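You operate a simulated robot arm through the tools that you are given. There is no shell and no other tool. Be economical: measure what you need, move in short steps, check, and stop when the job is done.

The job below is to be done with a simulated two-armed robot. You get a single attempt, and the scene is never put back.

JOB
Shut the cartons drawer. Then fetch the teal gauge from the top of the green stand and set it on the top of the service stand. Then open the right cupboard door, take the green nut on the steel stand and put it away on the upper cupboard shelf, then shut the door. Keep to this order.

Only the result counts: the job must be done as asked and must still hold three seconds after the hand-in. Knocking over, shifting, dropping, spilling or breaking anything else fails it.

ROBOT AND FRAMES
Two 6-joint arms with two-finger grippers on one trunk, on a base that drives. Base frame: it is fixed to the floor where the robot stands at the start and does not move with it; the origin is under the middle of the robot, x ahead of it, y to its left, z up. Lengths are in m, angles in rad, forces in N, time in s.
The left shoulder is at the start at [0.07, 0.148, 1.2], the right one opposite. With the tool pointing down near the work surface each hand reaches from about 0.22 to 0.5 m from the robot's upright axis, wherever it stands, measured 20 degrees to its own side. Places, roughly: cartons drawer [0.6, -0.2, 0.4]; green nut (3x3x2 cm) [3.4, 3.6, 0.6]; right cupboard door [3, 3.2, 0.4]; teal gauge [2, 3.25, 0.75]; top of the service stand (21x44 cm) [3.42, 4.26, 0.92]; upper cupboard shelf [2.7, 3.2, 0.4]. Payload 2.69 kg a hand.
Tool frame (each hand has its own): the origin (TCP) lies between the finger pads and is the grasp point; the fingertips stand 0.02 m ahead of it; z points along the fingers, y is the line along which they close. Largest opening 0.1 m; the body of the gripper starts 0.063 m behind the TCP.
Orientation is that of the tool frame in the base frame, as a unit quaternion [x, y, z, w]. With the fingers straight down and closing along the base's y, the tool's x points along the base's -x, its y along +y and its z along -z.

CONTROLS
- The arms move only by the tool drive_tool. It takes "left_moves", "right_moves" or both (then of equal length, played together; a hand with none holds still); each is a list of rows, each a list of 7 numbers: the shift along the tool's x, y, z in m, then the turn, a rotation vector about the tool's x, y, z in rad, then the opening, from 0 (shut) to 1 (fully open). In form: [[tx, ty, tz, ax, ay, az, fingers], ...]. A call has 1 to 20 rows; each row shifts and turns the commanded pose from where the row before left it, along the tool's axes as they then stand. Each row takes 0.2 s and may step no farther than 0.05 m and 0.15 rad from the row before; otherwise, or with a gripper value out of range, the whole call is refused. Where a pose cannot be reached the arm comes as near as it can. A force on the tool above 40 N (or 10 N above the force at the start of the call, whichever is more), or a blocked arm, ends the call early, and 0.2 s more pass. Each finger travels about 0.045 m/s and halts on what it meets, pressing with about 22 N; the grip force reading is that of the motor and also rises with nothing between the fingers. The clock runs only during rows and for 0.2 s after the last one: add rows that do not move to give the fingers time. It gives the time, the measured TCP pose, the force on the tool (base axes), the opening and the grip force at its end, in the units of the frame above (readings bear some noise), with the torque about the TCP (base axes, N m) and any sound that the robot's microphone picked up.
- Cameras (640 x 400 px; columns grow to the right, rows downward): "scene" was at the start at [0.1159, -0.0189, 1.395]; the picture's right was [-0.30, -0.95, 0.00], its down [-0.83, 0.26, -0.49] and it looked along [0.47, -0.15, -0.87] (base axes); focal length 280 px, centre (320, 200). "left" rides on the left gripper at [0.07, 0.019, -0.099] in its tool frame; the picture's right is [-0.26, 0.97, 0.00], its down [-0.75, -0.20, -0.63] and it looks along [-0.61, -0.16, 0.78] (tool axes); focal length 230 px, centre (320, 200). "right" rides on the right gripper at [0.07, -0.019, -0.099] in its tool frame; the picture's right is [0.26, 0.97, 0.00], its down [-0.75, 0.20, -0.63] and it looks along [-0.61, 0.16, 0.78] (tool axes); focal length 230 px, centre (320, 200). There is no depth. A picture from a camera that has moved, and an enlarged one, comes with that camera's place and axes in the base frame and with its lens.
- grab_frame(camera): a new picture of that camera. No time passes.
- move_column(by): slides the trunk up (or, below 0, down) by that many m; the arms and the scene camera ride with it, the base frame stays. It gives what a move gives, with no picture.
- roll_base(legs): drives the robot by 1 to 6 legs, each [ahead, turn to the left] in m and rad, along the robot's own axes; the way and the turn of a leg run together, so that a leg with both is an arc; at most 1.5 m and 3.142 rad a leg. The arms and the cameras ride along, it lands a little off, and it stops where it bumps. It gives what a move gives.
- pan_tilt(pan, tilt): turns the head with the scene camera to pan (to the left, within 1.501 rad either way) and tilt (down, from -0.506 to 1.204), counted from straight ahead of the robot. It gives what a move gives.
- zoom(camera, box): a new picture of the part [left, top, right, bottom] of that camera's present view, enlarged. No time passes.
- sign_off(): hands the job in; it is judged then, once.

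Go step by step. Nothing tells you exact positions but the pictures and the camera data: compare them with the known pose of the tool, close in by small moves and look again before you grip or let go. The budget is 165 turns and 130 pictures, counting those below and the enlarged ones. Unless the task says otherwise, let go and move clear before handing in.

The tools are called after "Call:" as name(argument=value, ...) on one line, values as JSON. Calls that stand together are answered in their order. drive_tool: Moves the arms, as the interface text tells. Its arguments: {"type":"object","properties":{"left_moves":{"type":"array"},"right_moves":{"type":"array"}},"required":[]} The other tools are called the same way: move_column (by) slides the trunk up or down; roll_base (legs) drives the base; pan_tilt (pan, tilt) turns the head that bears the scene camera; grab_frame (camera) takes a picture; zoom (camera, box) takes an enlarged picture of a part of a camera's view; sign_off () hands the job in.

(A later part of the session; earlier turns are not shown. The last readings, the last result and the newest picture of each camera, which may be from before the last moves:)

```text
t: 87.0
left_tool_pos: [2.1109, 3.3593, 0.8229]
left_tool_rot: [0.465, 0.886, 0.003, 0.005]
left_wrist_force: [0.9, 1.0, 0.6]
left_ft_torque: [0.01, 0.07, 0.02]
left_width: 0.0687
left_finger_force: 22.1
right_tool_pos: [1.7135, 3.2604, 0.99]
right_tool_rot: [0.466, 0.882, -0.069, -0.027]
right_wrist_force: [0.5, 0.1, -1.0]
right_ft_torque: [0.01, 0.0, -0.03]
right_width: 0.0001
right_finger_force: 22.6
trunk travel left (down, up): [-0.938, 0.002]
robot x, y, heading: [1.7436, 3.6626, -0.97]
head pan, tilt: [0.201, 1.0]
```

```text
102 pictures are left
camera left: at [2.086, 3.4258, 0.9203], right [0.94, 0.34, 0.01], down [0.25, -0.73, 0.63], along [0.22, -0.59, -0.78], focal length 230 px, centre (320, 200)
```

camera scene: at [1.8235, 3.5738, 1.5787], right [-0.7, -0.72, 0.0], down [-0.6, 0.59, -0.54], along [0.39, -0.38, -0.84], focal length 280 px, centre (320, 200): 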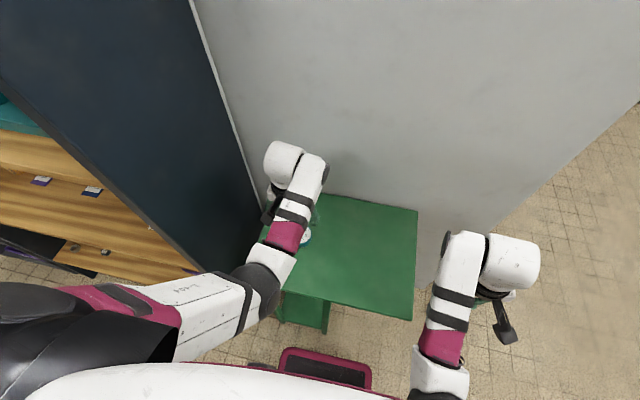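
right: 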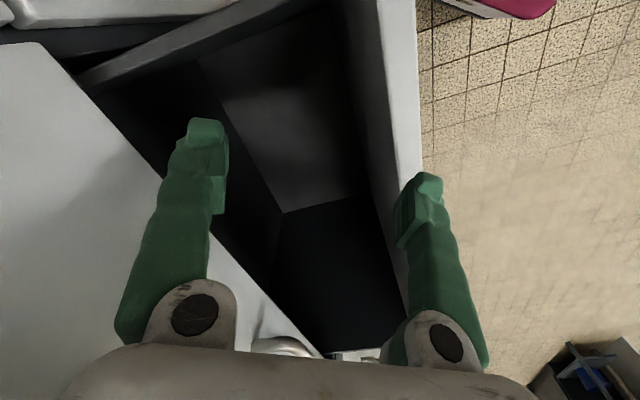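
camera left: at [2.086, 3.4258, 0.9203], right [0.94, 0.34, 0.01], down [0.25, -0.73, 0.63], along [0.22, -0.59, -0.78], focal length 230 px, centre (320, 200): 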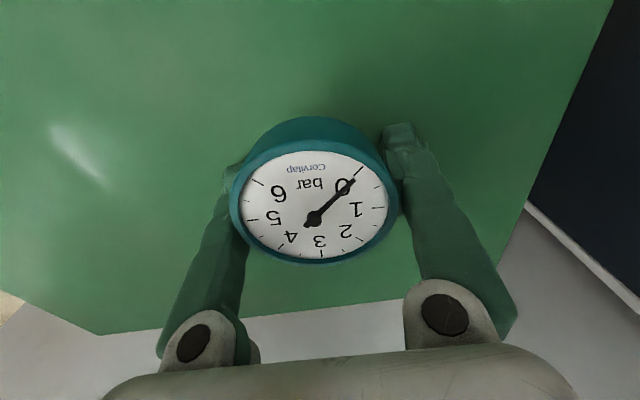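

The gauge is gripped at 6.9 cm width. I lift it and check.

Call:
drive_tool(left_moves=[[0, 0, -0.03, 0, 0, 0, 0.3], [0, 0, -0.04, 0, 0, 0, 0.3], [0, 0, -0.04, 0, 0, 0, 0.3], [0, 0, -0.03, 0, 0, 0, 0.3]])

Call:
grab_frame(camera="left")

```text
t: 88.0
left_tool_pos: [2.1227, 3.3646, 0.9623]
left_tool_rot: [0.459, 0.888, 0.014, 0.009]
left_wrist_force: [0.4, 0.4, -1.4]
left_ft_torque: [-0.03, -0.05, 0.0]
left_width: 0.0687
left_finger_force: 21.4
right_tool_pos: [1.7137, 3.2597, 0.9899]
right_tool_rot: [0.466, 0.882, -0.069, -0.027]
right_wrist_force: [0.1, -0.6, -0.1]
right_ft_torque: [-0.01, 0.01, 0.01]
right_width: 0.0
right_finger_force: 21.6
trunk travel left (down, up): [-0.938, 0.002]
robot x, y, heading: [1.7479, 3.6616, -0.967]
head pan, tilt: [0.201, 1.0]
```

```text
101 pictures are left
camera left: at [2.0946, 3.4306, 1.0603], right [0.94, 0.35, 0.03], down [0.25, -0.74, 0.63], along [0.24, -0.58, -0.78], focal length 230 px, centre (320, 200)
```

left: 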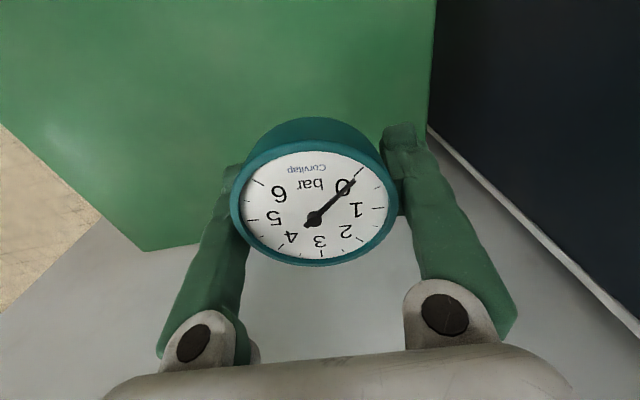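

The gauge is held. Now I back out and look for the service stand toward (3.4, 4.3).

Call:
roll_base(legs=[[-0.55, 0], [0, 1.1]])

Call:
pan_tilt(pan=0.0, tilt=0.35)

Call:
grab_frame(camera="scene")

```text
t: 94.0
left_tool_pos: [1.8647, 4.3265, 0.9647]
left_tool_rot: [-0.083, 0.996, 0.015, 0.004]
left_wrist_force: [-0.2, 0.4, -2.0]
left_ft_torque: [0.04, 0.03, -0.01]
left_width: 0.0686
left_finger_force: 21.7
right_tool_pos: [1.7797, 3.9146, 0.9881]
right_tool_rot: [-0.076, 0.994, -0.072, 0.013]
right_wrist_force: [0.5, -0.3, 0.3]
right_ft_torque: [-0.03, -0.02, 0.01]
right_width: 0.0
right_finger_force: 21.7
trunk travel left (down, up): [-0.938, 0.002]
robot x, y, heading: [1.4308, 4.1164, 0.151]
head pan, tilt: [0.201, 1.0]
```

```text
t: 95.0
left_tool_pos: [1.864, 4.3274, 0.9645]
left_tool_rot: [-0.082, 0.996, 0.017, 0.004]
left_wrist_force: [0.5, -0.8, -2.4]
left_ft_torque: [0.03, -0.02, -0.01]
left_width: 0.0684
left_finger_force: 21.9
right_tool_pos: [1.778, 3.9141, 0.9886]
right_tool_rot: [-0.075, 0.994, -0.073, 0.013]
right_wrist_force: [0.4, -0.5, -0.1]
right_ft_torque: [-0.01, -0.03, -0.03]
right_width: 0.0
right_finger_force: 21.7
trunk travel left (down, up): [-0.938, 0.002]
robot x, y, heading: [1.4284, 4.1167, 0.155]
head pan, tilt: [0.0, 0.351]
```

```text
100 pictures are left
camera scene: at [1.5724, 4.1381, 1.6333], right [0.15, -0.99, 0.0], down [-0.34, -0.05, -0.94], along [0.93, 0.14, -0.34], focal length 280 px, centre (320, 200)
```

scene: 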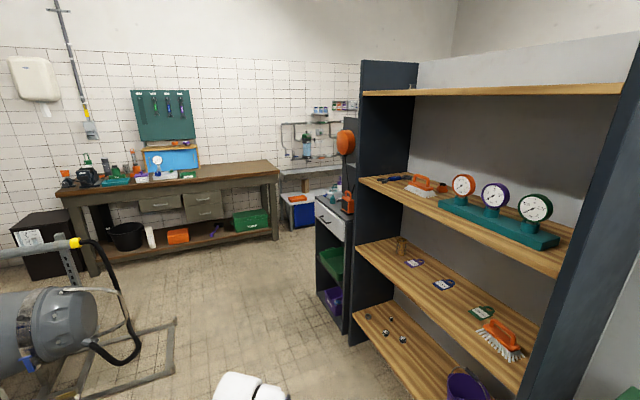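

Past the rack there's a dark stand with a white drawer at about (3.4, 4.3), likely the service stand. Zooming in.

Call:
zoom(camera="scene", box=[270, 100, 400, 350])

```text
1.60 times, centred on (335, 225) of scene
camera zoom: at [1.5724, 4.1381, 1.6333], right [0.15, -0.99, 0.0], down [-0.34, -0.05, -0.94], along [0.93, 0.14, -0.34], focal length 448 px, centre (296, 160)
```

zoom: 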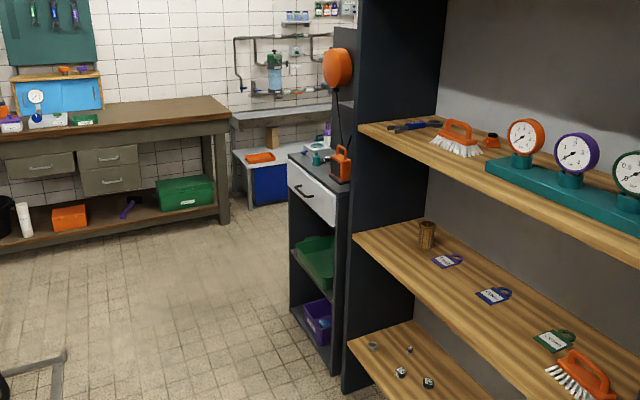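

That matches the service stand: front at roughly (3.4, 4.33), in line with the rack. I drive along the corridor and turn to face it.

Call:
roll_base(legs=[[0, 0.264], [1.2, 0], [0.58, 0], [0, -1.41]])

Call:
pan_tilt(pan=0.0, tilt=0.75)

Call:
grab_frame(camera="scene")

```text
t: 108.4
left_tool_pos: [3.4511, 4.5616, 0.9633]
left_tool_rot: [0.457, 0.889, 0.012, 0.012]
left_wrist_force: [0.3, 0.4, -1.5]
left_ft_torque: [-0.01, -0.05, 0.0]
left_width: 0.0682
left_finger_force: 22.2
right_tool_pos: [3.0418, 4.4565, 0.9897]
right_tool_rot: [0.464, 0.883, -0.068, -0.027]
right_wrist_force: [-0.7, 0.6, -0.3]
right_ft_torque: [0.0, 0.02, 0.01]
right_width: 0.0002
right_finger_force: 21.9
trunk travel left (down, up): [-0.938, 0.002]
robot x, y, heading: [3.072, 4.8619, -0.966]
head pan, tilt: [0.0, 0.351]
```

```text
t: 109.3
left_tool_pos: [3.4507, 4.5617, 0.9631]
left_tool_rot: [0.457, 0.889, 0.013, 0.011]
left_wrist_force: [-0.2, 0.2, -1.9]
left_ft_torque: [0.01, 0.0, -0.02]
left_width: 0.0681
left_finger_force: 21.8
right_tool_pos: [3.0416, 4.4579, 0.989]
right_tool_rot: [0.463, 0.883, -0.069, -0.026]
right_wrist_force: [-0.4, -0.5, -0.3]
right_ft_torque: [0.01, 0.04, -0.03]
right_width: 0.0001
right_finger_force: 22.7
trunk travel left (down, up): [-0.938, 0.002]
robot x, y, heading: [3.0673, 4.8629, -0.97]
head pan, tilt: [0.0, 0.75]
```

```text
98 pictures are left
camera scene: at [3.1463, 4.7515, 1.5978], right [-0.82, -0.57, 0.0], down [-0.39, 0.56, -0.73], along [0.42, -0.6, -0.68], focal length 280 px, centre (320, 200)
```

scene: 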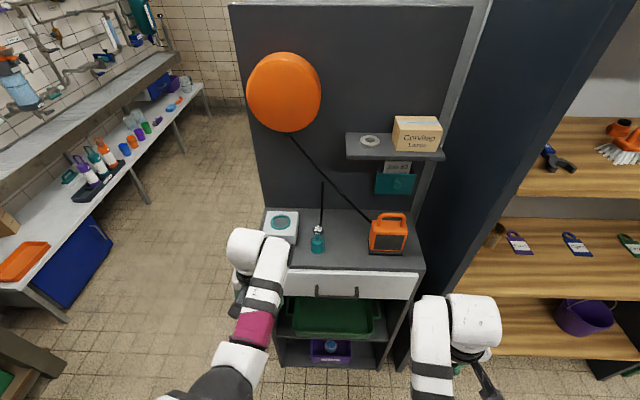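

I see the service stand's top with a white box, small teal bottle and orange lamp; a free patch lies between the bottle and the lamp. Check from the left hand's camera.

Call:
grab_frame(camera="left")

Call:
zoom(camera="scene", box=[220, 180, 460, 330])

```text
97 pictures are left
camera left: at [3.4223, 4.6285, 1.0612], right [0.94, 0.35, 0.04], down [0.25, -0.74, 0.63], along [0.25, -0.58, -0.78], focal length 230 px, centre (320, 200)
```

left: 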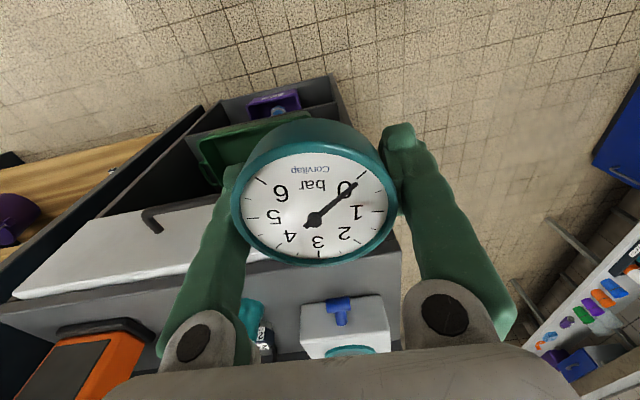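

```text
2.67 times, centred on (340, 255) of scene
camera zoom: at [3.1463, 4.7515, 1.5978], right [-0.82, -0.57, 0.0], down [-0.39, 0.56, -0.73], along [0.42, -0.6, -0.68], focal length 747 px, centre (267, 53)
```

zoom: 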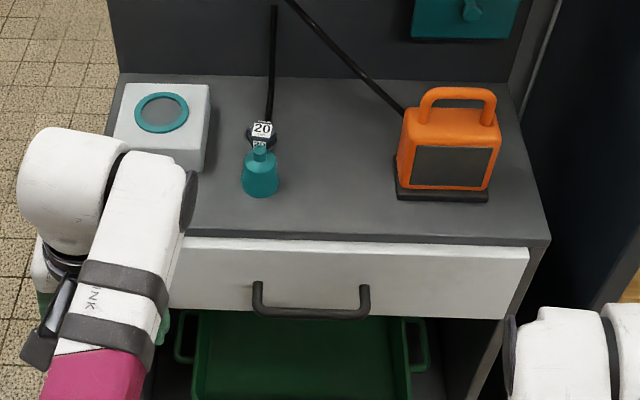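

The gap between bottle and lamp is about 13 cm wide, enough for the 7 cm gauge; target centre is about (3.37, 4.296). I need to shift the robot 0.2 m right, so I do an S move in reverse, away from the stand.

Call:
roll_base(legs=[[0, 0.87], [-0.26, 0], [0, -0.87]])

Call:
drive_tool(left_moves=[[0, 0, -0.015, 0, 0, 0, 0.3], [0, 0, -0.015, 0, 0, 0, 0.3]])

Call:
grab_frame(camera="scene")

```text
t: 115.7
left_tool_pos: [3.1862, 4.5834, 0.9621]
left_tool_rot: [0.466, 0.885, 0.015, 0.011]
left_wrist_force: [0.0, -1.1, -2.6]
left_ft_torque: [-0.05, 0.0, 0.0]
left_width: 0.0677
left_finger_force: 22.0
right_tool_pos: [2.7747, 4.4855, 0.9896]
right_tool_rot: [0.473, 0.878, -0.068, -0.026]
right_wrist_force: [0.7, 0.1, -0.2]
right_ft_torque: [-0.01, 0.0, -0.01]
right_width: 0.0
right_finger_force: 21.6
trunk travel left (down, up): [-0.938, 0.002]
robot x, y, heading: [2.8106, 4.8881, -0.984]
head pan, tilt: [0.0, 0.75]
```

```text
t: 116.3
left_tool_pos: [3.186, 4.5839, 0.9925]
left_tool_rot: [0.464, 0.885, 0.017, 0.012]
left_wrist_force: [0.0, 0.1, -2.6]
left_ft_torque: [0.02, 0.01, 0.01]
left_width: 0.0677
left_finger_force: 22.2
right_tool_pos: [2.775, 4.4846, 0.9884]
right_tool_rot: [0.472, 0.879, -0.068, -0.027]
right_wrist_force: [0.2, 0.6, 0.6]
right_ft_torque: [0.02, 0.01, 0.0]
right_width: 0.0
right_finger_force: 22.2
trunk travel left (down, up): [-0.938, 0.002]
robot x, y, heading: [2.8095, 4.8917, -0.984]
head pan, tilt: [0.0, 0.75]
```

```text
95 pictures are left
camera scene: at [2.885, 4.7773, 1.5977], right [-0.83, -0.55, 0.0], down [-0.38, 0.57, -0.73], along [0.4, -0.61, -0.68], focal length 280 px, centre (320, 200)
```

scene: 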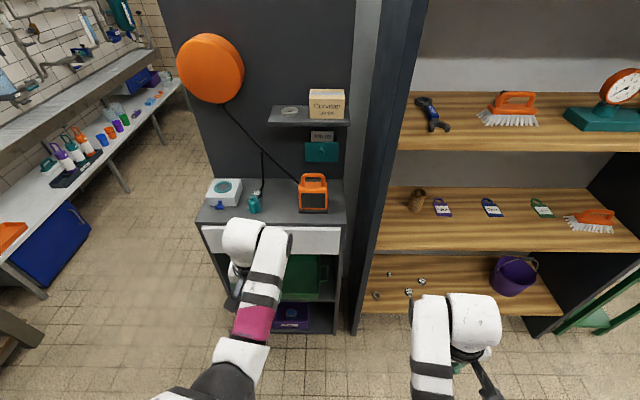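

Now the gap is nearly straight ahead of the left hand. I refine the target with a zoom before driving in.

Call:
zoom(camera="scene", box=[180, 160, 370, 280])

```text
3.33 times, centred on (275, 220) of scene
camera zoom: at [2.885, 4.7773, 1.5977], right [-0.83, -0.55, 0.0], down [-0.38, 0.57, -0.73], along [0.4, -0.61, -0.68], focal length 934 px, centre (470, 133)
```

zoom: 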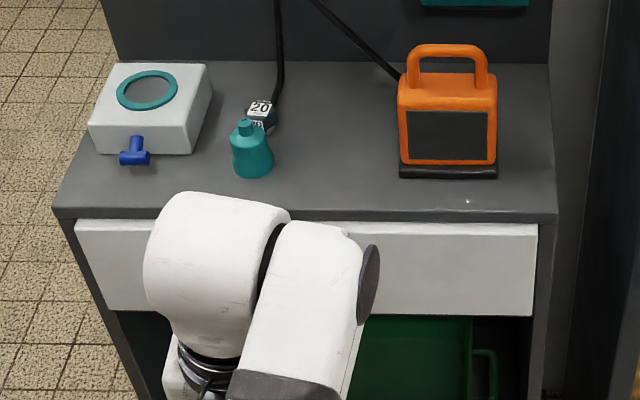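

Target confirmed at (3.365, 4.290). I align laterally and drive in 0.32 m at height.

Call:
drive_tool(left_moves=[[0, -0.013, 0, 0, 0, 0, 0.3], [0, 0, 0, 0, 0, 0, 0.3]])

Call:
roll_base(legs=[[0.31, 0]])

Call:
grab_frame(camera="left")

Call:
grab_frame(camera="scene")

```text
t: 116.9
left_tool_pos: [3.1874, 4.5808, 0.9909]
left_tool_rot: [0.459, 0.888, 0.024, 0.018]
left_wrist_force: [-0.1, -0.1, -2.5]
left_ft_torque: [0.02, 0.01, 0.01]
left_width: 0.0677
left_finger_force: 22.0
right_tool_pos: [2.7733, 4.4845, 0.9898]
right_tool_rot: [0.472, 0.879, -0.068, -0.027]
right_wrist_force: [-0.2, -0.5, 0.1]
right_ft_torque: [0.01, -0.02, -0.02]
right_width: 0.0001
right_finger_force: 21.8
trunk travel left (down, up): [-0.938, 0.002]
robot x, y, heading: [2.8081, 4.8869, -0.989]
head pan, tilt: [0.0, 0.75]
```

```text
t: 119.0
left_tool_pos: [3.3564, 4.3269, 0.9933]
left_tool_rot: [0.458, 0.888, 0.023, 0.021]
left_wrist_force: [-0.1, -0.9, -1.1]
left_ft_torque: [-0.04, -0.03, -0.04]
left_width: 0.0676
left_finger_force: 21.7
right_tool_pos: [2.9451, 4.231, 0.9909]
right_tool_rot: [0.471, 0.879, -0.068, -0.025]
right_wrist_force: [-0.4, -0.2, 0.4]
right_ft_torque: [-0.01, -0.02, 0.0]
right_width: 0.0
right_finger_force: 22.3
trunk travel left (down, up): [-0.938, 0.002]
robot x, y, heading: [2.9768, 4.6341, -0.978]
head pan, tilt: [0.0, 0.75]
```

```text
93 pictures are left
camera left: at [3.3264, 4.3931, 1.0917], right [0.94, 0.35, 0.06], down [0.24, -0.74, 0.63], along [0.26, -0.57, -0.78], focal length 230 px, centre (320, 200)
```

left: 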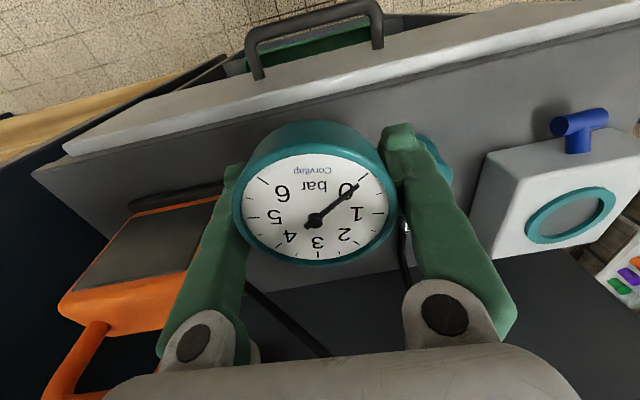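

```text
92 pictures are left
camera scene: at [3.0534, 4.5251, 1.5981], right [-0.83, -0.56, 0.0], down [-0.38, 0.57, -0.73], along [0.41, -0.61, -0.68], focal length 280 px, centre (320, 200)
```

scene: 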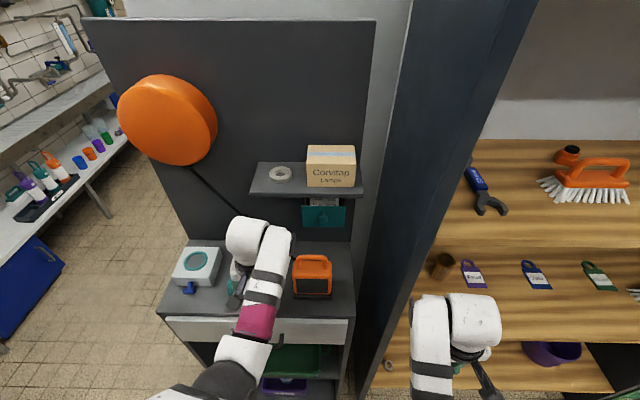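

I need 3.5 cm forward and about 1.3 cm right. Moving by arm at the same height, then looking again.

Call:
drive_tool(left_moves=[[-0.017, -0.006, 0, 0, 0, 0, 0.3], [-0.017, -0.006, 0, 0, 0, 0, 0.3], [0, 0, 0, 0, 0, 0, 0.3]])

Call:
grab_frame(camera="left")

Call:
zoom(camera="scene", box=[150, 220, 370, 350])

```text
t: 119.8
left_tool_pos: [3.3676, 4.2906, 0.9929]
left_tool_rot: [0.458, 0.888, 0.023, 0.02]
left_wrist_force: [-0.4, 0.4, -1.9]
left_ft_torque: [-0.04, -0.02, -0.01]
left_width: 0.0674
left_finger_force: 21.9
right_tool_pos: [2.9453, 4.2296, 0.9898]
right_tool_rot: [0.47, 0.88, -0.068, -0.026]
right_wrist_force: [-0.8, 0.5, 0.2]
right_ft_torque: [0.0, -0.01, -0.02]
right_width: 0.0
right_finger_force: 22.2
trunk travel left (down, up): [-0.938, 0.002]
robot x, y, heading: [2.9776, 4.631, -0.981]
head pan, tilt: [0.0, 0.75]
```

```text
91 pictures are left
camera left: at [3.3371, 4.3571, 1.0905], right [0.94, 0.35, 0.06], down [0.24, -0.74, 0.63], along [0.26, -0.57, -0.78], focal length 230 px, centre (320, 200)
```

left: 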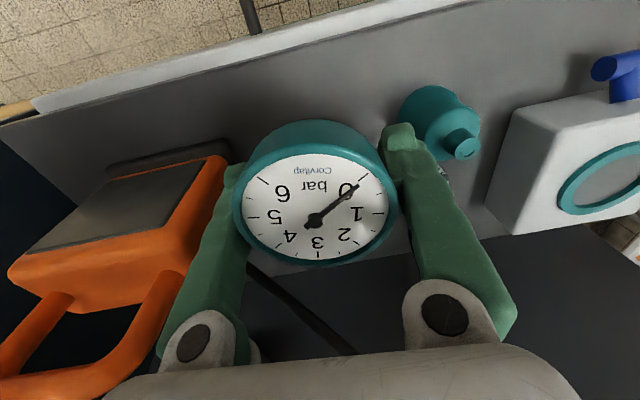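

```text
2.91 times, centred on (260, 285) of scene
camera zoom: at [3.0553, 4.5225, 1.5977], right [-0.83, -0.56, 0.0], down [-0.38, 0.57, -0.73], along [0.41, -0.61, -0.68], focal length 815 px, centre (494, -47)
```

zoom: 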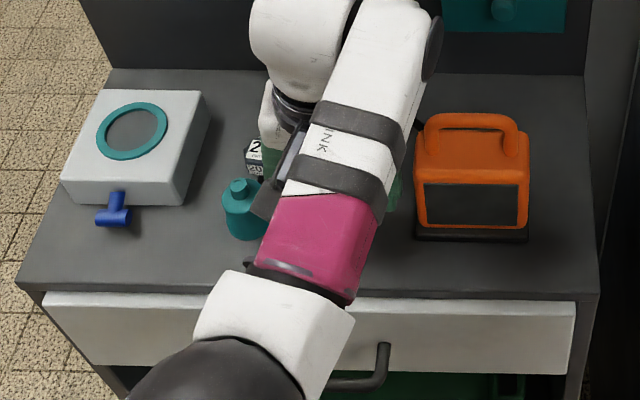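

The gauge is centred between bottle and lamp (about 6 cm to each side). I lower gently in small steps, watching the force.

Call:
drive_tool(left_moves=[[0, 0, 0.01, 0, 0, 0, 0.3], [0, 0, 0.01, 0, 0, 0, 0.3], [0, 0, 0.005, 0, 0, 0, 0.3], [0, 0, 0, 0, 0, 0, 0.3]])

Call:
grab_frame(camera="left")

```text
t: 120.8
left_tool_pos: [3.3694, 4.2918, 0.9669]
left_tool_rot: [0.458, 0.889, 0.023, 0.02]
left_wrist_force: [-0.3, 0.3, -2.1]
left_ft_torque: [-0.04, 0.03, 0.02]
left_width: 0.0677
left_finger_force: 22.1
right_tool_pos: [2.9465, 4.2277, 0.9892]
right_tool_rot: [0.47, 0.88, -0.068, -0.026]
right_wrist_force: [0.2, 0.1, 0.3]
right_ft_torque: [0.0, 0.02, 0.0]
right_width: 0.0001
right_finger_force: 22.2
trunk travel left (down, up): [-0.938, 0.002]
robot x, y, heading: [2.9785, 4.6327, -0.98]
head pan, tilt: [0.0, 0.75]
```

```text
89 pictures are left
camera left: at [3.3388, 4.3573, 1.0648], right [0.94, 0.35, 0.06], down [0.24, -0.74, 0.63], along [0.26, -0.57, -0.78], focal length 230 px, centre (320, 200)
```

left: 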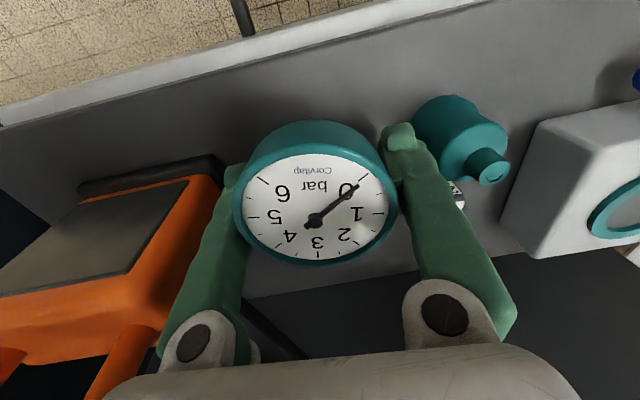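

No contact yet. I level the hand's small tilt and keep lowering in 5 mm steps.

Call:
drive_tool(left_moves=[[0, 0, 0, 0.06, 0.014, 0, 0.3], [0, 0, 0.005, 0, 0, 0, 0.3], [0, 0, 0.005, 0, 0, 0, 0.3], [0, 0, 0, 0, 0, 0, 0.3]])

```text
t: 121.8
left_tool_pos: [3.3689, 4.2919, 0.9583]
left_tool_rot: [0.459, 0.889, 0.0, 0.0]
left_wrist_force: [-0.5, 0.0, -2.2]
left_ft_torque: [0.04, -0.01, -0.02]
left_width: 0.0674
left_finger_force: 22.1
right_tool_pos: [2.9462, 4.2302, 0.9903]
right_tool_rot: [0.471, 0.879, -0.068, -0.026]
right_wrist_force: [-0.7, 0.0, 0.1]
right_ft_torque: [0.01, 0.04, -0.01]
right_width: 0.0001
right_finger_force: 22.0
trunk travel left (down, up): [-0.938, 0.002]
robot x, y, heading: [2.9794, 4.634, -0.979]
head pan, tilt: [0.0, 0.75]
```

Call:
drive_tool(left_moves=[[0, 0, 0.005, 0, 0, 0, 0.3], [0, 0, 0, 0, 0, 0, 0.3], [0, 0, 0.004, 0, 0, 0, 0.3], [0, 0, 0, 0, 0, 0, 0.3]])

Call:
grab_frame(camera="left")

```text
t: 122.8
left_tool_pos: [3.3696, 4.2916, 0.9471]
left_tool_rot: [0.458, 0.889, -0.001, -0.001]
left_wrist_force: [0.2, -0.6, -1.6]
left_ft_torque: [0.0, 0.0, 0.0]
left_width: 0.0677
left_finger_force: 21.8
right_tool_pos: [2.9457, 4.2288, 0.9894]
right_tool_rot: [0.471, 0.879, -0.068, -0.027]
right_wrist_force: [0.0, 0.0, 0.0]
right_ft_torque: [-0.01, 0.0, 0.0]
right_width: 0.0
right_finger_force: 21.9
trunk travel left (down, up): [-0.938, 0.002]
robot x, y, heading: [2.9792, 4.6336, -0.978]
head pan, tilt: [0.0, 0.75]
```

```text
88 pictures are left
camera left: at [3.3442, 4.3594, 1.046], right [0.94, 0.35, 0.0], down [0.27, -0.73, 0.63], along [0.22, -0.59, -0.78], focal length 230 px, centre (320, 200)
```

left: 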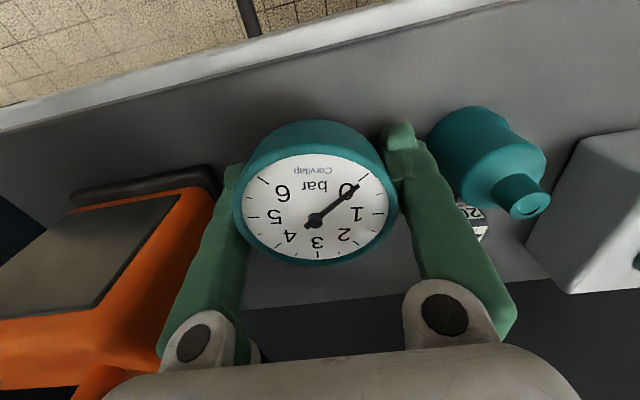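

Still free, with good side clearance. Lowering on.

Call:
drive_tool(left_moves=[[0, 0, 0.004, 0, 0, 0, 0.3], [0, 0, 0, 0, 0, 0, 0.3], [0, 0, 0.003, 0, 0, 0, 0.3], [0, 0, 0, 0, 0, 0, 0.3]])

```text
t: 123.8
left_tool_pos: [3.3697, 4.2909, 0.9435]
left_tool_rot: [0.459, 0.888, -0.001, 0.001]
left_wrist_force: [1.1, 0.8, 5.0]
left_ft_torque: [0.08, -0.13, -0.01]
left_width: 0.0673
left_finger_force: 21.7
right_tool_pos: [2.9457, 4.2299, 0.9902]
right_tool_rot: [0.471, 0.879, -0.067, -0.027]
right_wrist_force: [0.0, 0.2, -0.5]
right_ft_torque: [0.0, 0.01, 0.01]
right_width: 0.0003
right_finger_force: 22.0
trunk travel left (down, up): [-0.938, 0.002]
robot x, y, heading: [2.9781, 4.6327, -0.979]
head pan, tilt: [0.0, 0.75]
```

Contact: the force swung from −2 to +5 N. Release gently to just wide enough, and check.

Call:
drive_tool(left_moves=[[0, 0, 0, 0, 0, 0, 0.7], [0, 0, 0, 0, 0, 0, 0.75], [0, 0, 0, 0, 0, 0, 0.82], [0, 0, 0, 0, 0, 0, 0.82]])

Call:
grab_frame(camera="left")

```text
t: 124.8
left_tool_pos: [3.3685, 4.2915, 0.9422]
left_tool_rot: [0.459, 0.889, -0.001, 0.0]
left_wrist_force: [-0.3, -0.4, 0.4]
left_ft_torque: [0.0, 0.0, 0.01]
left_width: 0.0818
left_finger_force: 0.1
right_tool_pos: [2.9456, 4.2287, 0.9885]
right_tool_rot: [0.47, 0.88, -0.068, -0.027]
right_wrist_force: [0.3, 0.5, -0.3]
right_ft_torque: [-0.04, 0.02, -0.02]
right_width: 0.0
right_finger_force: 22.0
trunk travel left (down, up): [-0.938, 0.002]
robot x, y, heading: [2.9773, 4.6286, -0.979]
head pan, tilt: [0.0, 0.75]
```

```text
87 pictures are left
camera left: at [3.3441, 4.3587, 1.0401], right [0.94, 0.35, 0.0], down [0.27, -0.73, 0.63], along [0.22, -0.59, -0.78], focal length 230 px, centre (320, 200)
```

left: 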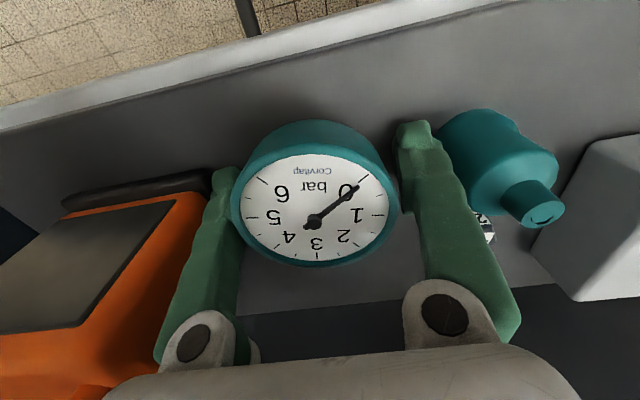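

Fingers are open around the gauge. I raise straight up and verify it stays.

Call:
drive_tool(left_moves=[[0, 0, -0.015, 0, 0, 0, 0.82], [0, 0, -0.02, 0, 0, 0, 0.82], [0, 0, -0.02, 0, 0, 0, 0.82], [0, 0, 0, 0, 0, 0, 0.82]])

Call:
grab_frame(camera="left")

```text
t: 125.8
left_tool_pos: [3.3697, 4.2907, 0.9956]
left_tool_rot: [0.459, 0.889, -0.001, 0.0]
left_wrist_force: [-0.2, 0.2, -0.2]
left_ft_torque: [-0.01, 0.0, 0.02]
left_width: 0.0819
left_finger_force: 0.1
right_tool_pos: [2.9459, 4.2296, 0.9896]
right_tool_rot: [0.47, 0.879, -0.068, -0.027]
right_wrist_force: [0.3, 0.7, 0.7]
right_ft_torque: [0.0, 0.0, -0.01]
right_width: 0.0
right_finger_force: 21.7
trunk travel left (down, up): [-0.938, 0.002]
robot x, y, heading: [2.9795, 4.6328, -0.981]
head pan, tilt: [0.0, 0.75]
```

```text
86 pictures are left
camera left: at [3.3453, 4.3585, 1.0942], right [0.94, 0.35, 0.0], down [0.27, -0.73, 0.63], along [0.22, -0.59, -0.78], focal length 230 px, centre (320, 200)
```

left: 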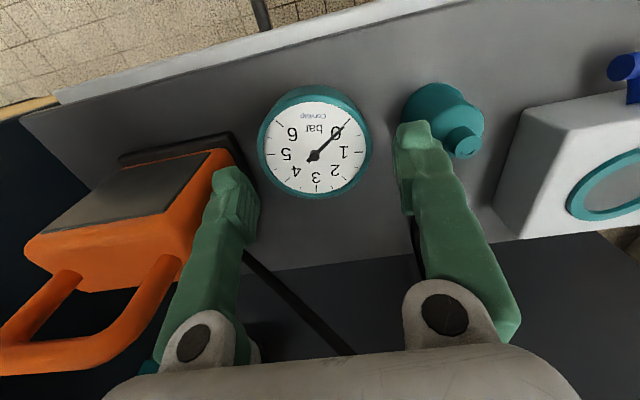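

The gauge stands on its own, untouched by the fingers. Now I back out and go round the near end of the panel to the cupboard side.

Call:
roll_base(legs=[[-0.35, 0], [0, -1.6], [1.35, 0], [1.32, 0]])

Call:
pan_tilt(pan=0.9, tilt=0.5)

Call:
grab_frame(camera="scene")

```text
t: 144.6
left_tool_pos: [0.0776, 3.2012, 0.9962]
left_tool_rot: [0.966, 0.259, 0.0, -0.001]
left_wrist_force: [0.5, -0.9, -0.4]
left_ft_torque: [0.02, -0.02, 0.02]
left_width: 0.0821
left_finger_force: 0.0
right_tool_pos: [0.0568, 3.6287, 0.9908]
right_tool_rot: [0.967, 0.244, -0.026, -0.068]
right_wrist_force: [0.8, 0.1, 1.1]
right_ft_torque: [0.03, 0.04, -0.01]
right_width: 0.0
right_finger_force: 21.9
trunk travel left (down, up): [-0.938, 0.002]
robot x, y, heading: [0.4538, 3.5531, -2.651]
head pan, tilt: [0.0, 0.75]
```

```text
t: 145.8
left_tool_pos: [0.0768, 3.1999, 0.9967]
left_tool_rot: [0.966, 0.258, 0.0, -0.001]
left_wrist_force: [0.8, 0.0, 0.7]
left_ft_torque: [0.0, 0.01, -0.01]
left_width: 0.0816
left_finger_force: 0.0
right_tool_pos: [0.0559, 3.6293, 0.9901]
right_tool_rot: [0.967, 0.243, -0.026, -0.069]
right_wrist_force: [-0.3, -1.1, -0.7]
right_ft_torque: [0.01, -0.01, 0.01]
right_width: 0.0
right_finger_force: 21.5
trunk travel left (down, up): [-0.938, 0.002]
robot x, y, heading: [0.4554, 3.5557, -2.646]
head pan, tilt: [0.901, 0.499]
```

```text
85 pictures are left
camera scene: at [0.3964, 3.4453, 1.6197], right [-0.98, 0.18, 0.0], down [0.08, 0.47, -0.88], along [-0.16, -0.86, -0.48], focal length 280 px, centre (320, 200)
```

scene: 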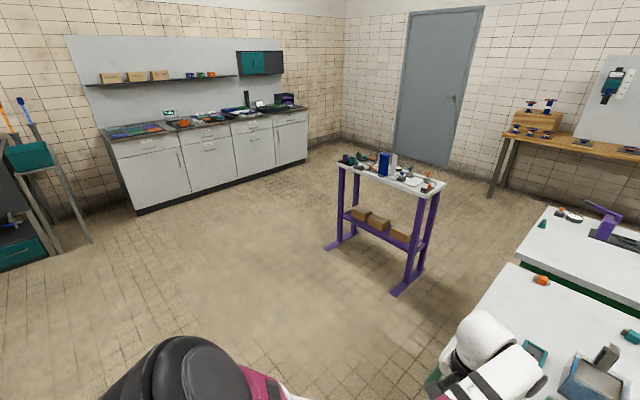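

I overshot toward the white tables, so the hands are hovering over a table edge. I back up 0.35 m before turning.

Call:
roll_base(legs=[[-0.35, 0], [0, 1.55]])

Call:
pan_tilt(pan=0.5, tilt=0.4)

Call:
grab_frame(camera="scene")

```text
t: 151.8
left_tool_pos: [1.1085, 3.3338, 0.9962]
left_tool_rot: [0.515, 0.857, 0.0, 0.0]
left_wrist_force: [0.0, 0.1, 0.2]
left_ft_torque: [0.0, -0.02, 0.0]
left_width: 0.0822
left_finger_force: 0.0
right_tool_pos: [0.6786, 3.3294, 0.9889]
right_tool_rot: [0.527, 0.847, -0.065, -0.031]
right_wrist_force: [0.1, 0.2, 0.7]
right_ft_torque: [0.02, 0.05, 0.02]
right_width: 0.0003
right_finger_force: 22.1
trunk travel left (down, up): [-0.938, 0.002]
robot x, y, heading: [0.7636, 3.7267, -1.114]
head pan, tilt: [0.901, 0.499]
```

```text
t: 152.7
left_tool_pos: [1.1085, 3.3345, 0.9951]
left_tool_rot: [0.515, 0.857, 0.0, -0.001]
left_wrist_force: [0.5, -0.8, -0.5]
left_ft_torque: [0.0, 0.01, 0.01]
left_width: 0.082
left_finger_force: 0.2
right_tool_pos: [0.6791, 3.3297, 0.9895]
right_tool_rot: [0.527, 0.847, -0.066, -0.032]
right_wrist_force: [0.1, -0.3, 0.3]
right_ft_torque: [-0.03, 0.01, 0.01]
right_width: 0.0
right_finger_force: 21.6
trunk travel left (down, up): [-0.938, 0.002]
robot x, y, heading: [0.7645, 3.7237, -1.108]
head pan, tilt: [0.499, 0.4]
```

```text
84 pictures are left
camera scene: at [0.8647, 3.6269, 1.6289], right [-0.57, -0.82, 0.0], down [-0.32, 0.22, -0.92], along [0.75, -0.53, -0.39], focal length 280 px, centre (320, 200)
```

scene: 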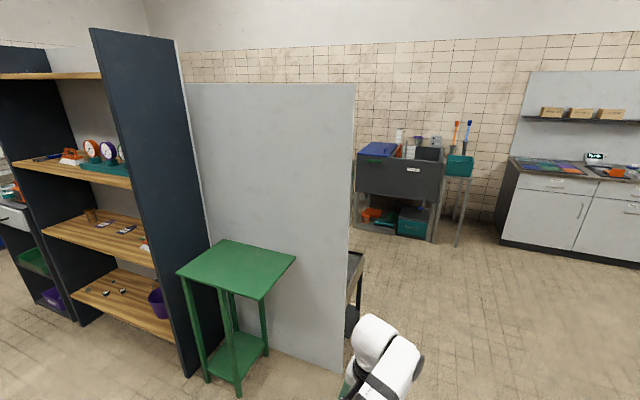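

Clear path ahead past the panel end. I drive to about (1.8, 1.64), then turn along the bench.

Call:
roll_base(legs=[[1.2, 0], [1.12, 0], [0, 1.68]])

Call:
pan_tilt(pan=0.35, tilt=0.45)

Call:
grab_frame(camera="scene")

```text
t: 168.4
left_tool_pos: [2.1631, 2.0165, 0.9955]
left_tool_rot: [-0.31, 0.951, -0.001, 0.001]
left_wrist_force: [0.5, -0.7, 0.3]
left_ft_torque: [-0.01, -0.01, -0.04]
left_width: 0.0817
left_finger_force: 0.1
right_tool_pos: [2.2289, 1.5913, 0.9887]
right_tool_rot: [-0.297, 0.952, -0.067, 0.028]
right_wrist_force: [0.6, -0.7, 0.9]
right_ft_torque: [0.01, -0.01, 0.02]
right_width: 0.0001
right_finger_force: 22.2
trunk travel left (down, up): [-0.938, 0.002]
robot x, y, heading: [1.8279, 1.6197, 0.599]
head pan, tilt: [0.499, 0.4]
```

```text
t: 169.1
left_tool_pos: [2.1627, 2.0178, 0.9967]
left_tool_rot: [-0.311, 0.951, -0.001, 0.0]
left_wrist_force: [-0.7, -0.6, 0.1]
left_ft_torque: [-0.05, 0.01, 0.03]
left_width: 0.0821
left_finger_force: 0.0
right_tool_pos: [2.2298, 1.5918, 0.9887]
right_tool_rot: [-0.294, 0.953, -0.068, 0.029]
right_wrist_force: [-0.5, 0.0, -0.7]
right_ft_torque: [0.01, -0.02, 0.01]
right_width: 0.0001
right_finger_force: 22.3
trunk travel left (down, up): [-0.938, 0.002]
robot x, y, heading: [1.8261, 1.6224, 0.6]
head pan, tilt: [0.351, 0.45]
```

```text
83 pictures are left
camera scene: at [1.9234, 1.725, 1.6242], right [0.82, -0.58, 0.0], down [-0.25, -0.35, -0.9], along [0.52, 0.73, -0.44], focal length 280 px, centre (320, 200)
```

scene: 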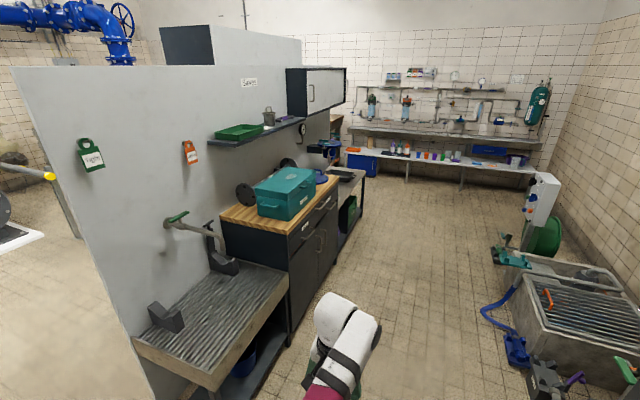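

I see the dark cupboard with wooden top and two doors, and a steel stand beyond it. Zooming in.

Call:
zoom(camera="scene", box=[210, 110, 400, 330])

```text
1.82 times, centred on (305, 220) of scene
camera zoom: at [1.9234, 1.725, 1.6242], right [0.82, -0.58, 0.0], down [-0.25, -0.35, -0.9], along [0.52, 0.73, -0.44], focal length 510 px, centre (347, 164)
```

zoom: 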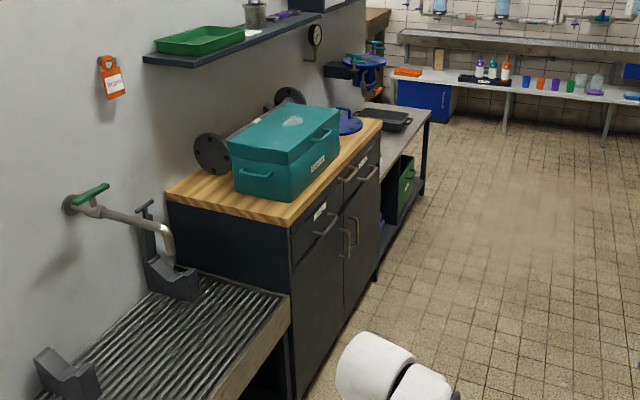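

Cupboard spans about u 3.74–4.45 along the bench, with its front about 0.65 m to my left. I drive along and turn to face its right door.

Call:
roll_base(legs=[[1.48, -0.02], [0, 1.57]])

Call:
pan_tilt(pan=-0.15, tilt=0.75)

Call:
grab_frame(camera="scene")

```text
t: 180.3
left_tool_pos: [2.6623, 2.7801, 0.9953]
left_tool_rot: [0.894, -0.448, 0.001, 0.0]
left_wrist_force: [0.3, -1.3, -0.3]
left_ft_torque: [0.02, 0.01, 0.01]
left_width: 0.082
left_finger_force: 0.1
right_tool_pos: [3.0868, 2.8517, 0.9885]
right_tool_rot: [0.885, -0.46, 0.027, -0.067]
right_wrist_force: [-0.4, -0.8, -0.5]
right_ft_torque: [0.0, -0.03, 0.06]
right_width: 0.0001
right_finger_force: 22.2
trunk travel left (down, up): [-0.938, 0.002]
robot x, y, heading: [3.0592, 2.4533, 2.179]
head pan, tilt: [0.351, 0.45]
```

```text
t: 181.3
left_tool_pos: [2.6631, 2.7796, 0.9954]
left_tool_rot: [0.894, -0.448, 0.0, -0.001]
left_wrist_force: [-0.4, 0.3, 0.9]
left_ft_torque: [0.02, -0.01, 0.01]
left_width: 0.082
left_finger_force: 0.1
right_tool_pos: [3.0845, 2.8512, 0.9888]
right_tool_rot: [0.885, -0.46, 0.027, -0.068]
right_wrist_force: [0.6, -0.4, 0.5]
right_ft_torque: [0.0, 0.02, 0.0]
right_width: 0.0
right_finger_force: 22.0
trunk travel left (down, up): [-0.938, 0.002]
robot x, y, heading: [3.059, 2.4479, 2.182]
head pan, tilt: [-0.15, 0.75]
```

```text
81 pictures are left
camera scene: at [2.9981, 2.5642, 1.5978], right [0.89, 0.45, 0.0], down [0.3, -0.61, -0.73], along [-0.33, 0.65, -0.68], focal length 280 px, centre (320, 200)
```

scene: 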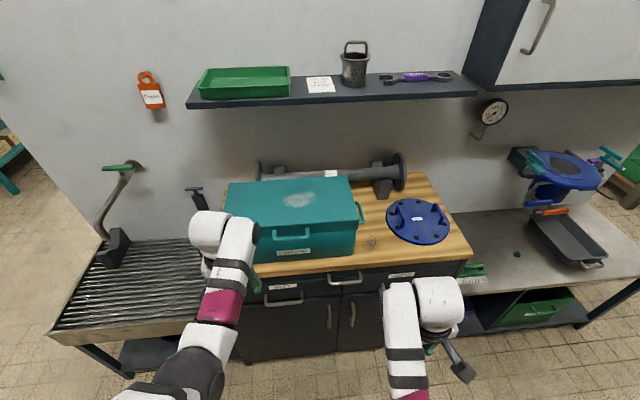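

I see the cupboard, its two door handles near the middle, and a small green nut on the steel stand at right. Zooming for detail.

Call:
zoom(camera="scene", box=[260, 250, 500, 400])

Call:
zoom(camera="scene", box=[440, 190, 640, 340])

```text
2.67 times, centred on (380, 325) of scene
camera zoom: at [2.9981, 2.5642, 1.5978], right [0.89, 0.45, 0.0], down [0.3, -0.61, -0.73], along [-0.33, 0.65, -0.68], focal length 747 px, centre (160, -133)
```

zoom: 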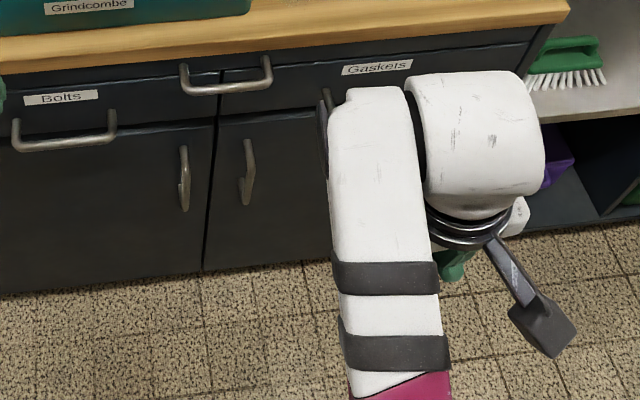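

```text
2.67 times, centred on (540, 265) of scene
camera zoom: at [2.9981, 2.5642, 1.5978], right [0.89, 0.45, 0.0], down [0.3, -0.61, -0.73], along [-0.33, 0.65, -0.68], focal length 747 px, centre (-267, 27)
```

zoom: 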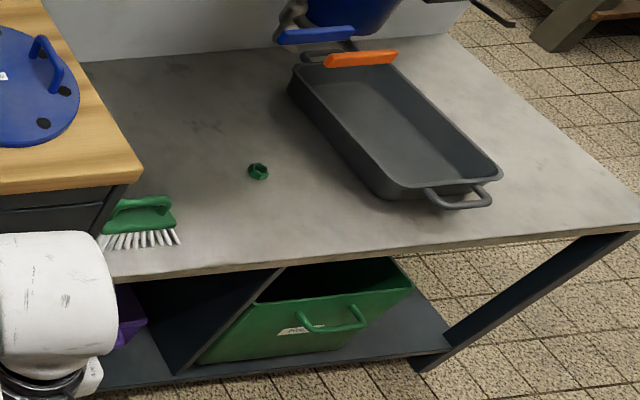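

The right door's handle is vertical, around (2.885, 3.054), z 0.45–0.63. I pull the left hand back and turn the right hand to point forward, ready to grip the handle.

Call:
drive_tool(left_moves=[[0.04, 0, 0, 0, 0, 0, 0.5], [0.04, 0, 0, 0, 0, 0, 0.3], [0, 0, 0, 0, 0, 0, 0], [0, 0, 0, 0, 0, 0, 0], [0, 0, 0, 0, 0, 0, 0], [0, 0, 0, 0, 0, 0, 0], [0, 0, 0, 0, 0, 0, 0], [0, 0, 0, 0, 0, 0, 0], [0, 0, 0, 0, 0, 0, 0], [0, 0, 0, 0, 0, 0, 0], [0, 0, 0, 0, 0, 0, 0], [0, 0, 0, 0, 0, 0, 0]], right_moves=[[0, 0, 0, -0.073, 0.009, 0.023, 1], [-0.03, 0, 0, -0.073, 0.009, 0.023, 1], [-0.04, 0, 0, 0, -0.131, 0, 1], [-0.03, 0, 0, 0, -0.131, 0, 1], [0, 0, 0, 0, -0.131, 0, 1], [0, 0, 0, 0, -0.131, 0, 1], [0, 0, 0, 0, -0.131, 0, 1], [0, 0, 0, 0, -0.131, 0, 1], [-0.025, 0, 0.025, 0, -0.131, 0, 1], [-0.025, 0, 0.025, 0, -0.131, 0, 1], [0, 0, 0, 0, -0.131, 0, 1], [0, 0, 0, 0, 0, 0, 1]])

```text
t: 184.1
left_tool_pos: [2.6506, 2.6919, 0.9997]
left_tool_rot: [0.901, -0.428, -0.043, 0.046]
left_wrist_force: [-0.2, 0.9, -0.2]
left_ft_torque: [-0.04, -0.01, 0.04]
left_width: 0.0
left_finger_force: 21.5
right_tool_pos: [2.9899, 2.9923, 0.9753]
right_tool_rot: [0.729, -0.401, -0.487, -0.268]
right_wrist_force: [0.4, 0.0, -0.2]
right_ft_torque: [0.0, -0.01, 0.0]
right_width: 0.1002
right_finger_force: 0.1
right hand out of reach, approached as far as the arm can: row 1, 2
trunk travel left (down, up): [-0.938, 0.002]
robot x, y, heading: [3.0608, 2.445, 2.186]
head pan, tilt: [-0.15, 0.75]
stopped in row 12 (left hand): the arm was blocked; the commanded pose is now the measured one
```

The right hand points forward, 22° down. I lower the trunk to bring it to handle height.

Call:
move_column(by=-0.42)

Call:
grab_frame(camera="right")

Call:
grab_frame(camera="scene")

```text
refused: -0.42 is not a number from -0.4 to 0.4
```

```text
78 pictures are left
camera right: at [3.0685, 2.9017, 0.9491], right [-0.76, -0.6, -0.24], down [-0.01, -0.36, 0.93], along [-0.65, 0.72, 0.27], focal length 230 px, centre (320, 200)
```

right: 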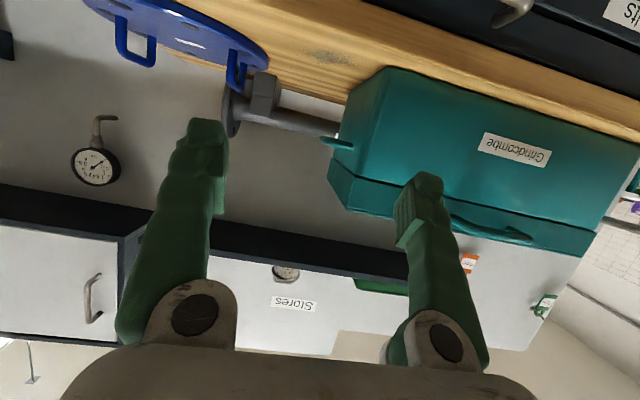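

```text
77 pictures are left
camera scene: at [2.9977, 2.5656, 1.5976], right [0.9, 0.45, 0.0], down [0.3, -0.61, -0.73], along [-0.33, 0.65, -0.68], focal length 280 px, centre (320, 200)
```

scene: 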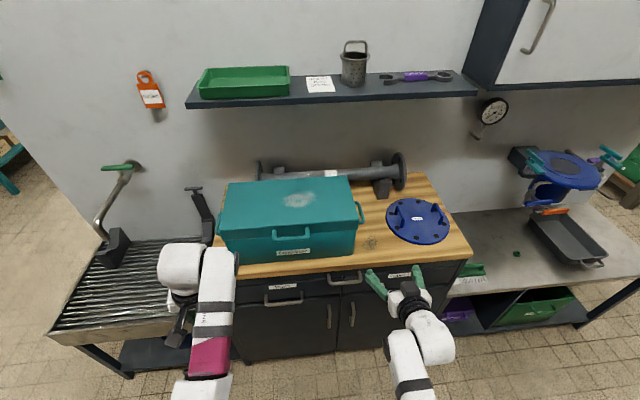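

The column step is limited to 0.4; I lower by that.

Call:
move_column(by=-0.4)

Call:
grab_frame(camera="right")

Call:
grab_frame(camera="scene")

```text
t: 187.9
left_tool_pos: [2.6525, 2.6902, 0.6008]
left_tool_rot: [0.901, -0.429, -0.043, 0.046]
left_wrist_force: [0.3, 0.9, 1.0]
left_ft_torque: [-0.01, 0.0, -0.01]
left_width: 0.0
left_finger_force: 22.3
right_tool_pos: [2.9903, 2.991, 0.5764]
right_tool_rot: [0.728, -0.401, -0.487, -0.268]
right_wrist_force: [0.6, -0.6, 0.2]
right_ft_torque: [-0.02, 0.0, -0.02]
right_width: 0.0999
right_finger_force: 0.0
trunk travel left (down, up): [-0.538, 0.402]
robot x, y, heading: [3.0645, 2.4487, 2.177]
head pan, tilt: [-0.15, 0.75]
```

```text
76 pictures are left
camera right: at [3.0689, 2.9009, 0.5495], right [-0.76, -0.6, -0.24], down [-0.01, -0.36, 0.93], along [-0.65, 0.72, 0.27], focal length 230 px, centre (320, 200)
```

right: 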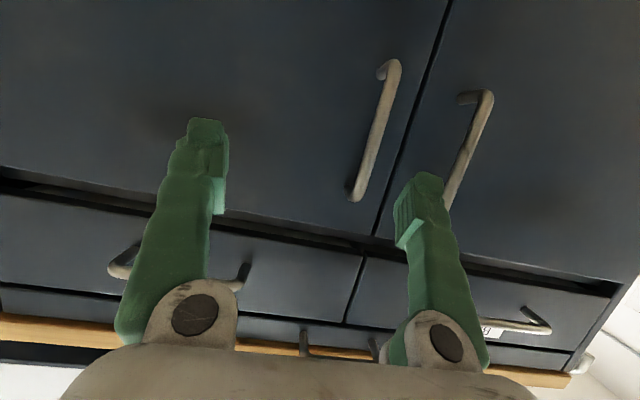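

```text
75 pictures are left
camera scene: at [2.9984, 2.5642, 1.1978], right [0.9, 0.45, 0.0], down [0.3, -0.61, -0.73], along [-0.33, 0.65, -0.68], focal length 280 px, centre (320, 200)
```

scene: 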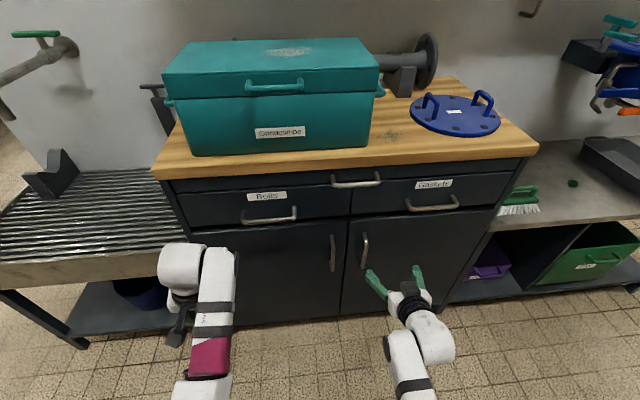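

The handle bar triangulates to (2.887, 3.054), z 0.47–0.605. I align laterally and advance partway.

Call:
drive_tool(right_moves=[[-0.008, 0.027, 0, 0, 0, 0, 1], [0, 0.026, 0, 0, 0, 0, 1], [0, 0, 0.03, 0, 0, 0, 1], [0, 0, 0.03, 0, 0, 0, 1], [0, 0, 0, 0, 0, 0, 1]])

Call:
grab_frame(camera="right")

```text
t: 189.1
left_tool_pos: [2.6528, 2.6915, 0.601]
left_tool_rot: [0.901, -0.429, -0.043, 0.045]
left_wrist_force: [-0.1, -0.3, -0.8]
left_ft_torque: [-0.01, -0.02, 0.0]
left_width: 0.0
left_finger_force: 22.1
right_tool_pos: [2.9159, 3.0099, 0.5643]
right_tool_rot: [0.728, -0.4, -0.488, -0.269]
right_wrist_force: [0.2, -0.4, 0.6]
right_ft_torque: [-0.01, -0.01, -0.01]
right_width: 0.1
right_finger_force: 0.1
right hand out of reach, approached as far as the arm can: row 4
trunk travel left (down, up): [-0.538, 0.402]
robot x, y, heading: [3.064, 2.4489, 2.18]
head pan, tilt: [-0.15, 0.75]
```

```text
74 pictures are left
camera right: at [2.9942, 2.9197, 0.5368], right [-0.76, -0.6, -0.24], down [-0.01, -0.36, 0.93], along [-0.65, 0.72, 0.27], focal length 230 px, centre (320, 200)
```

right: 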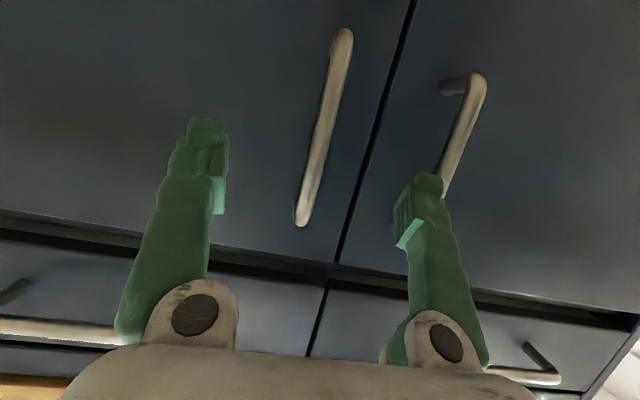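

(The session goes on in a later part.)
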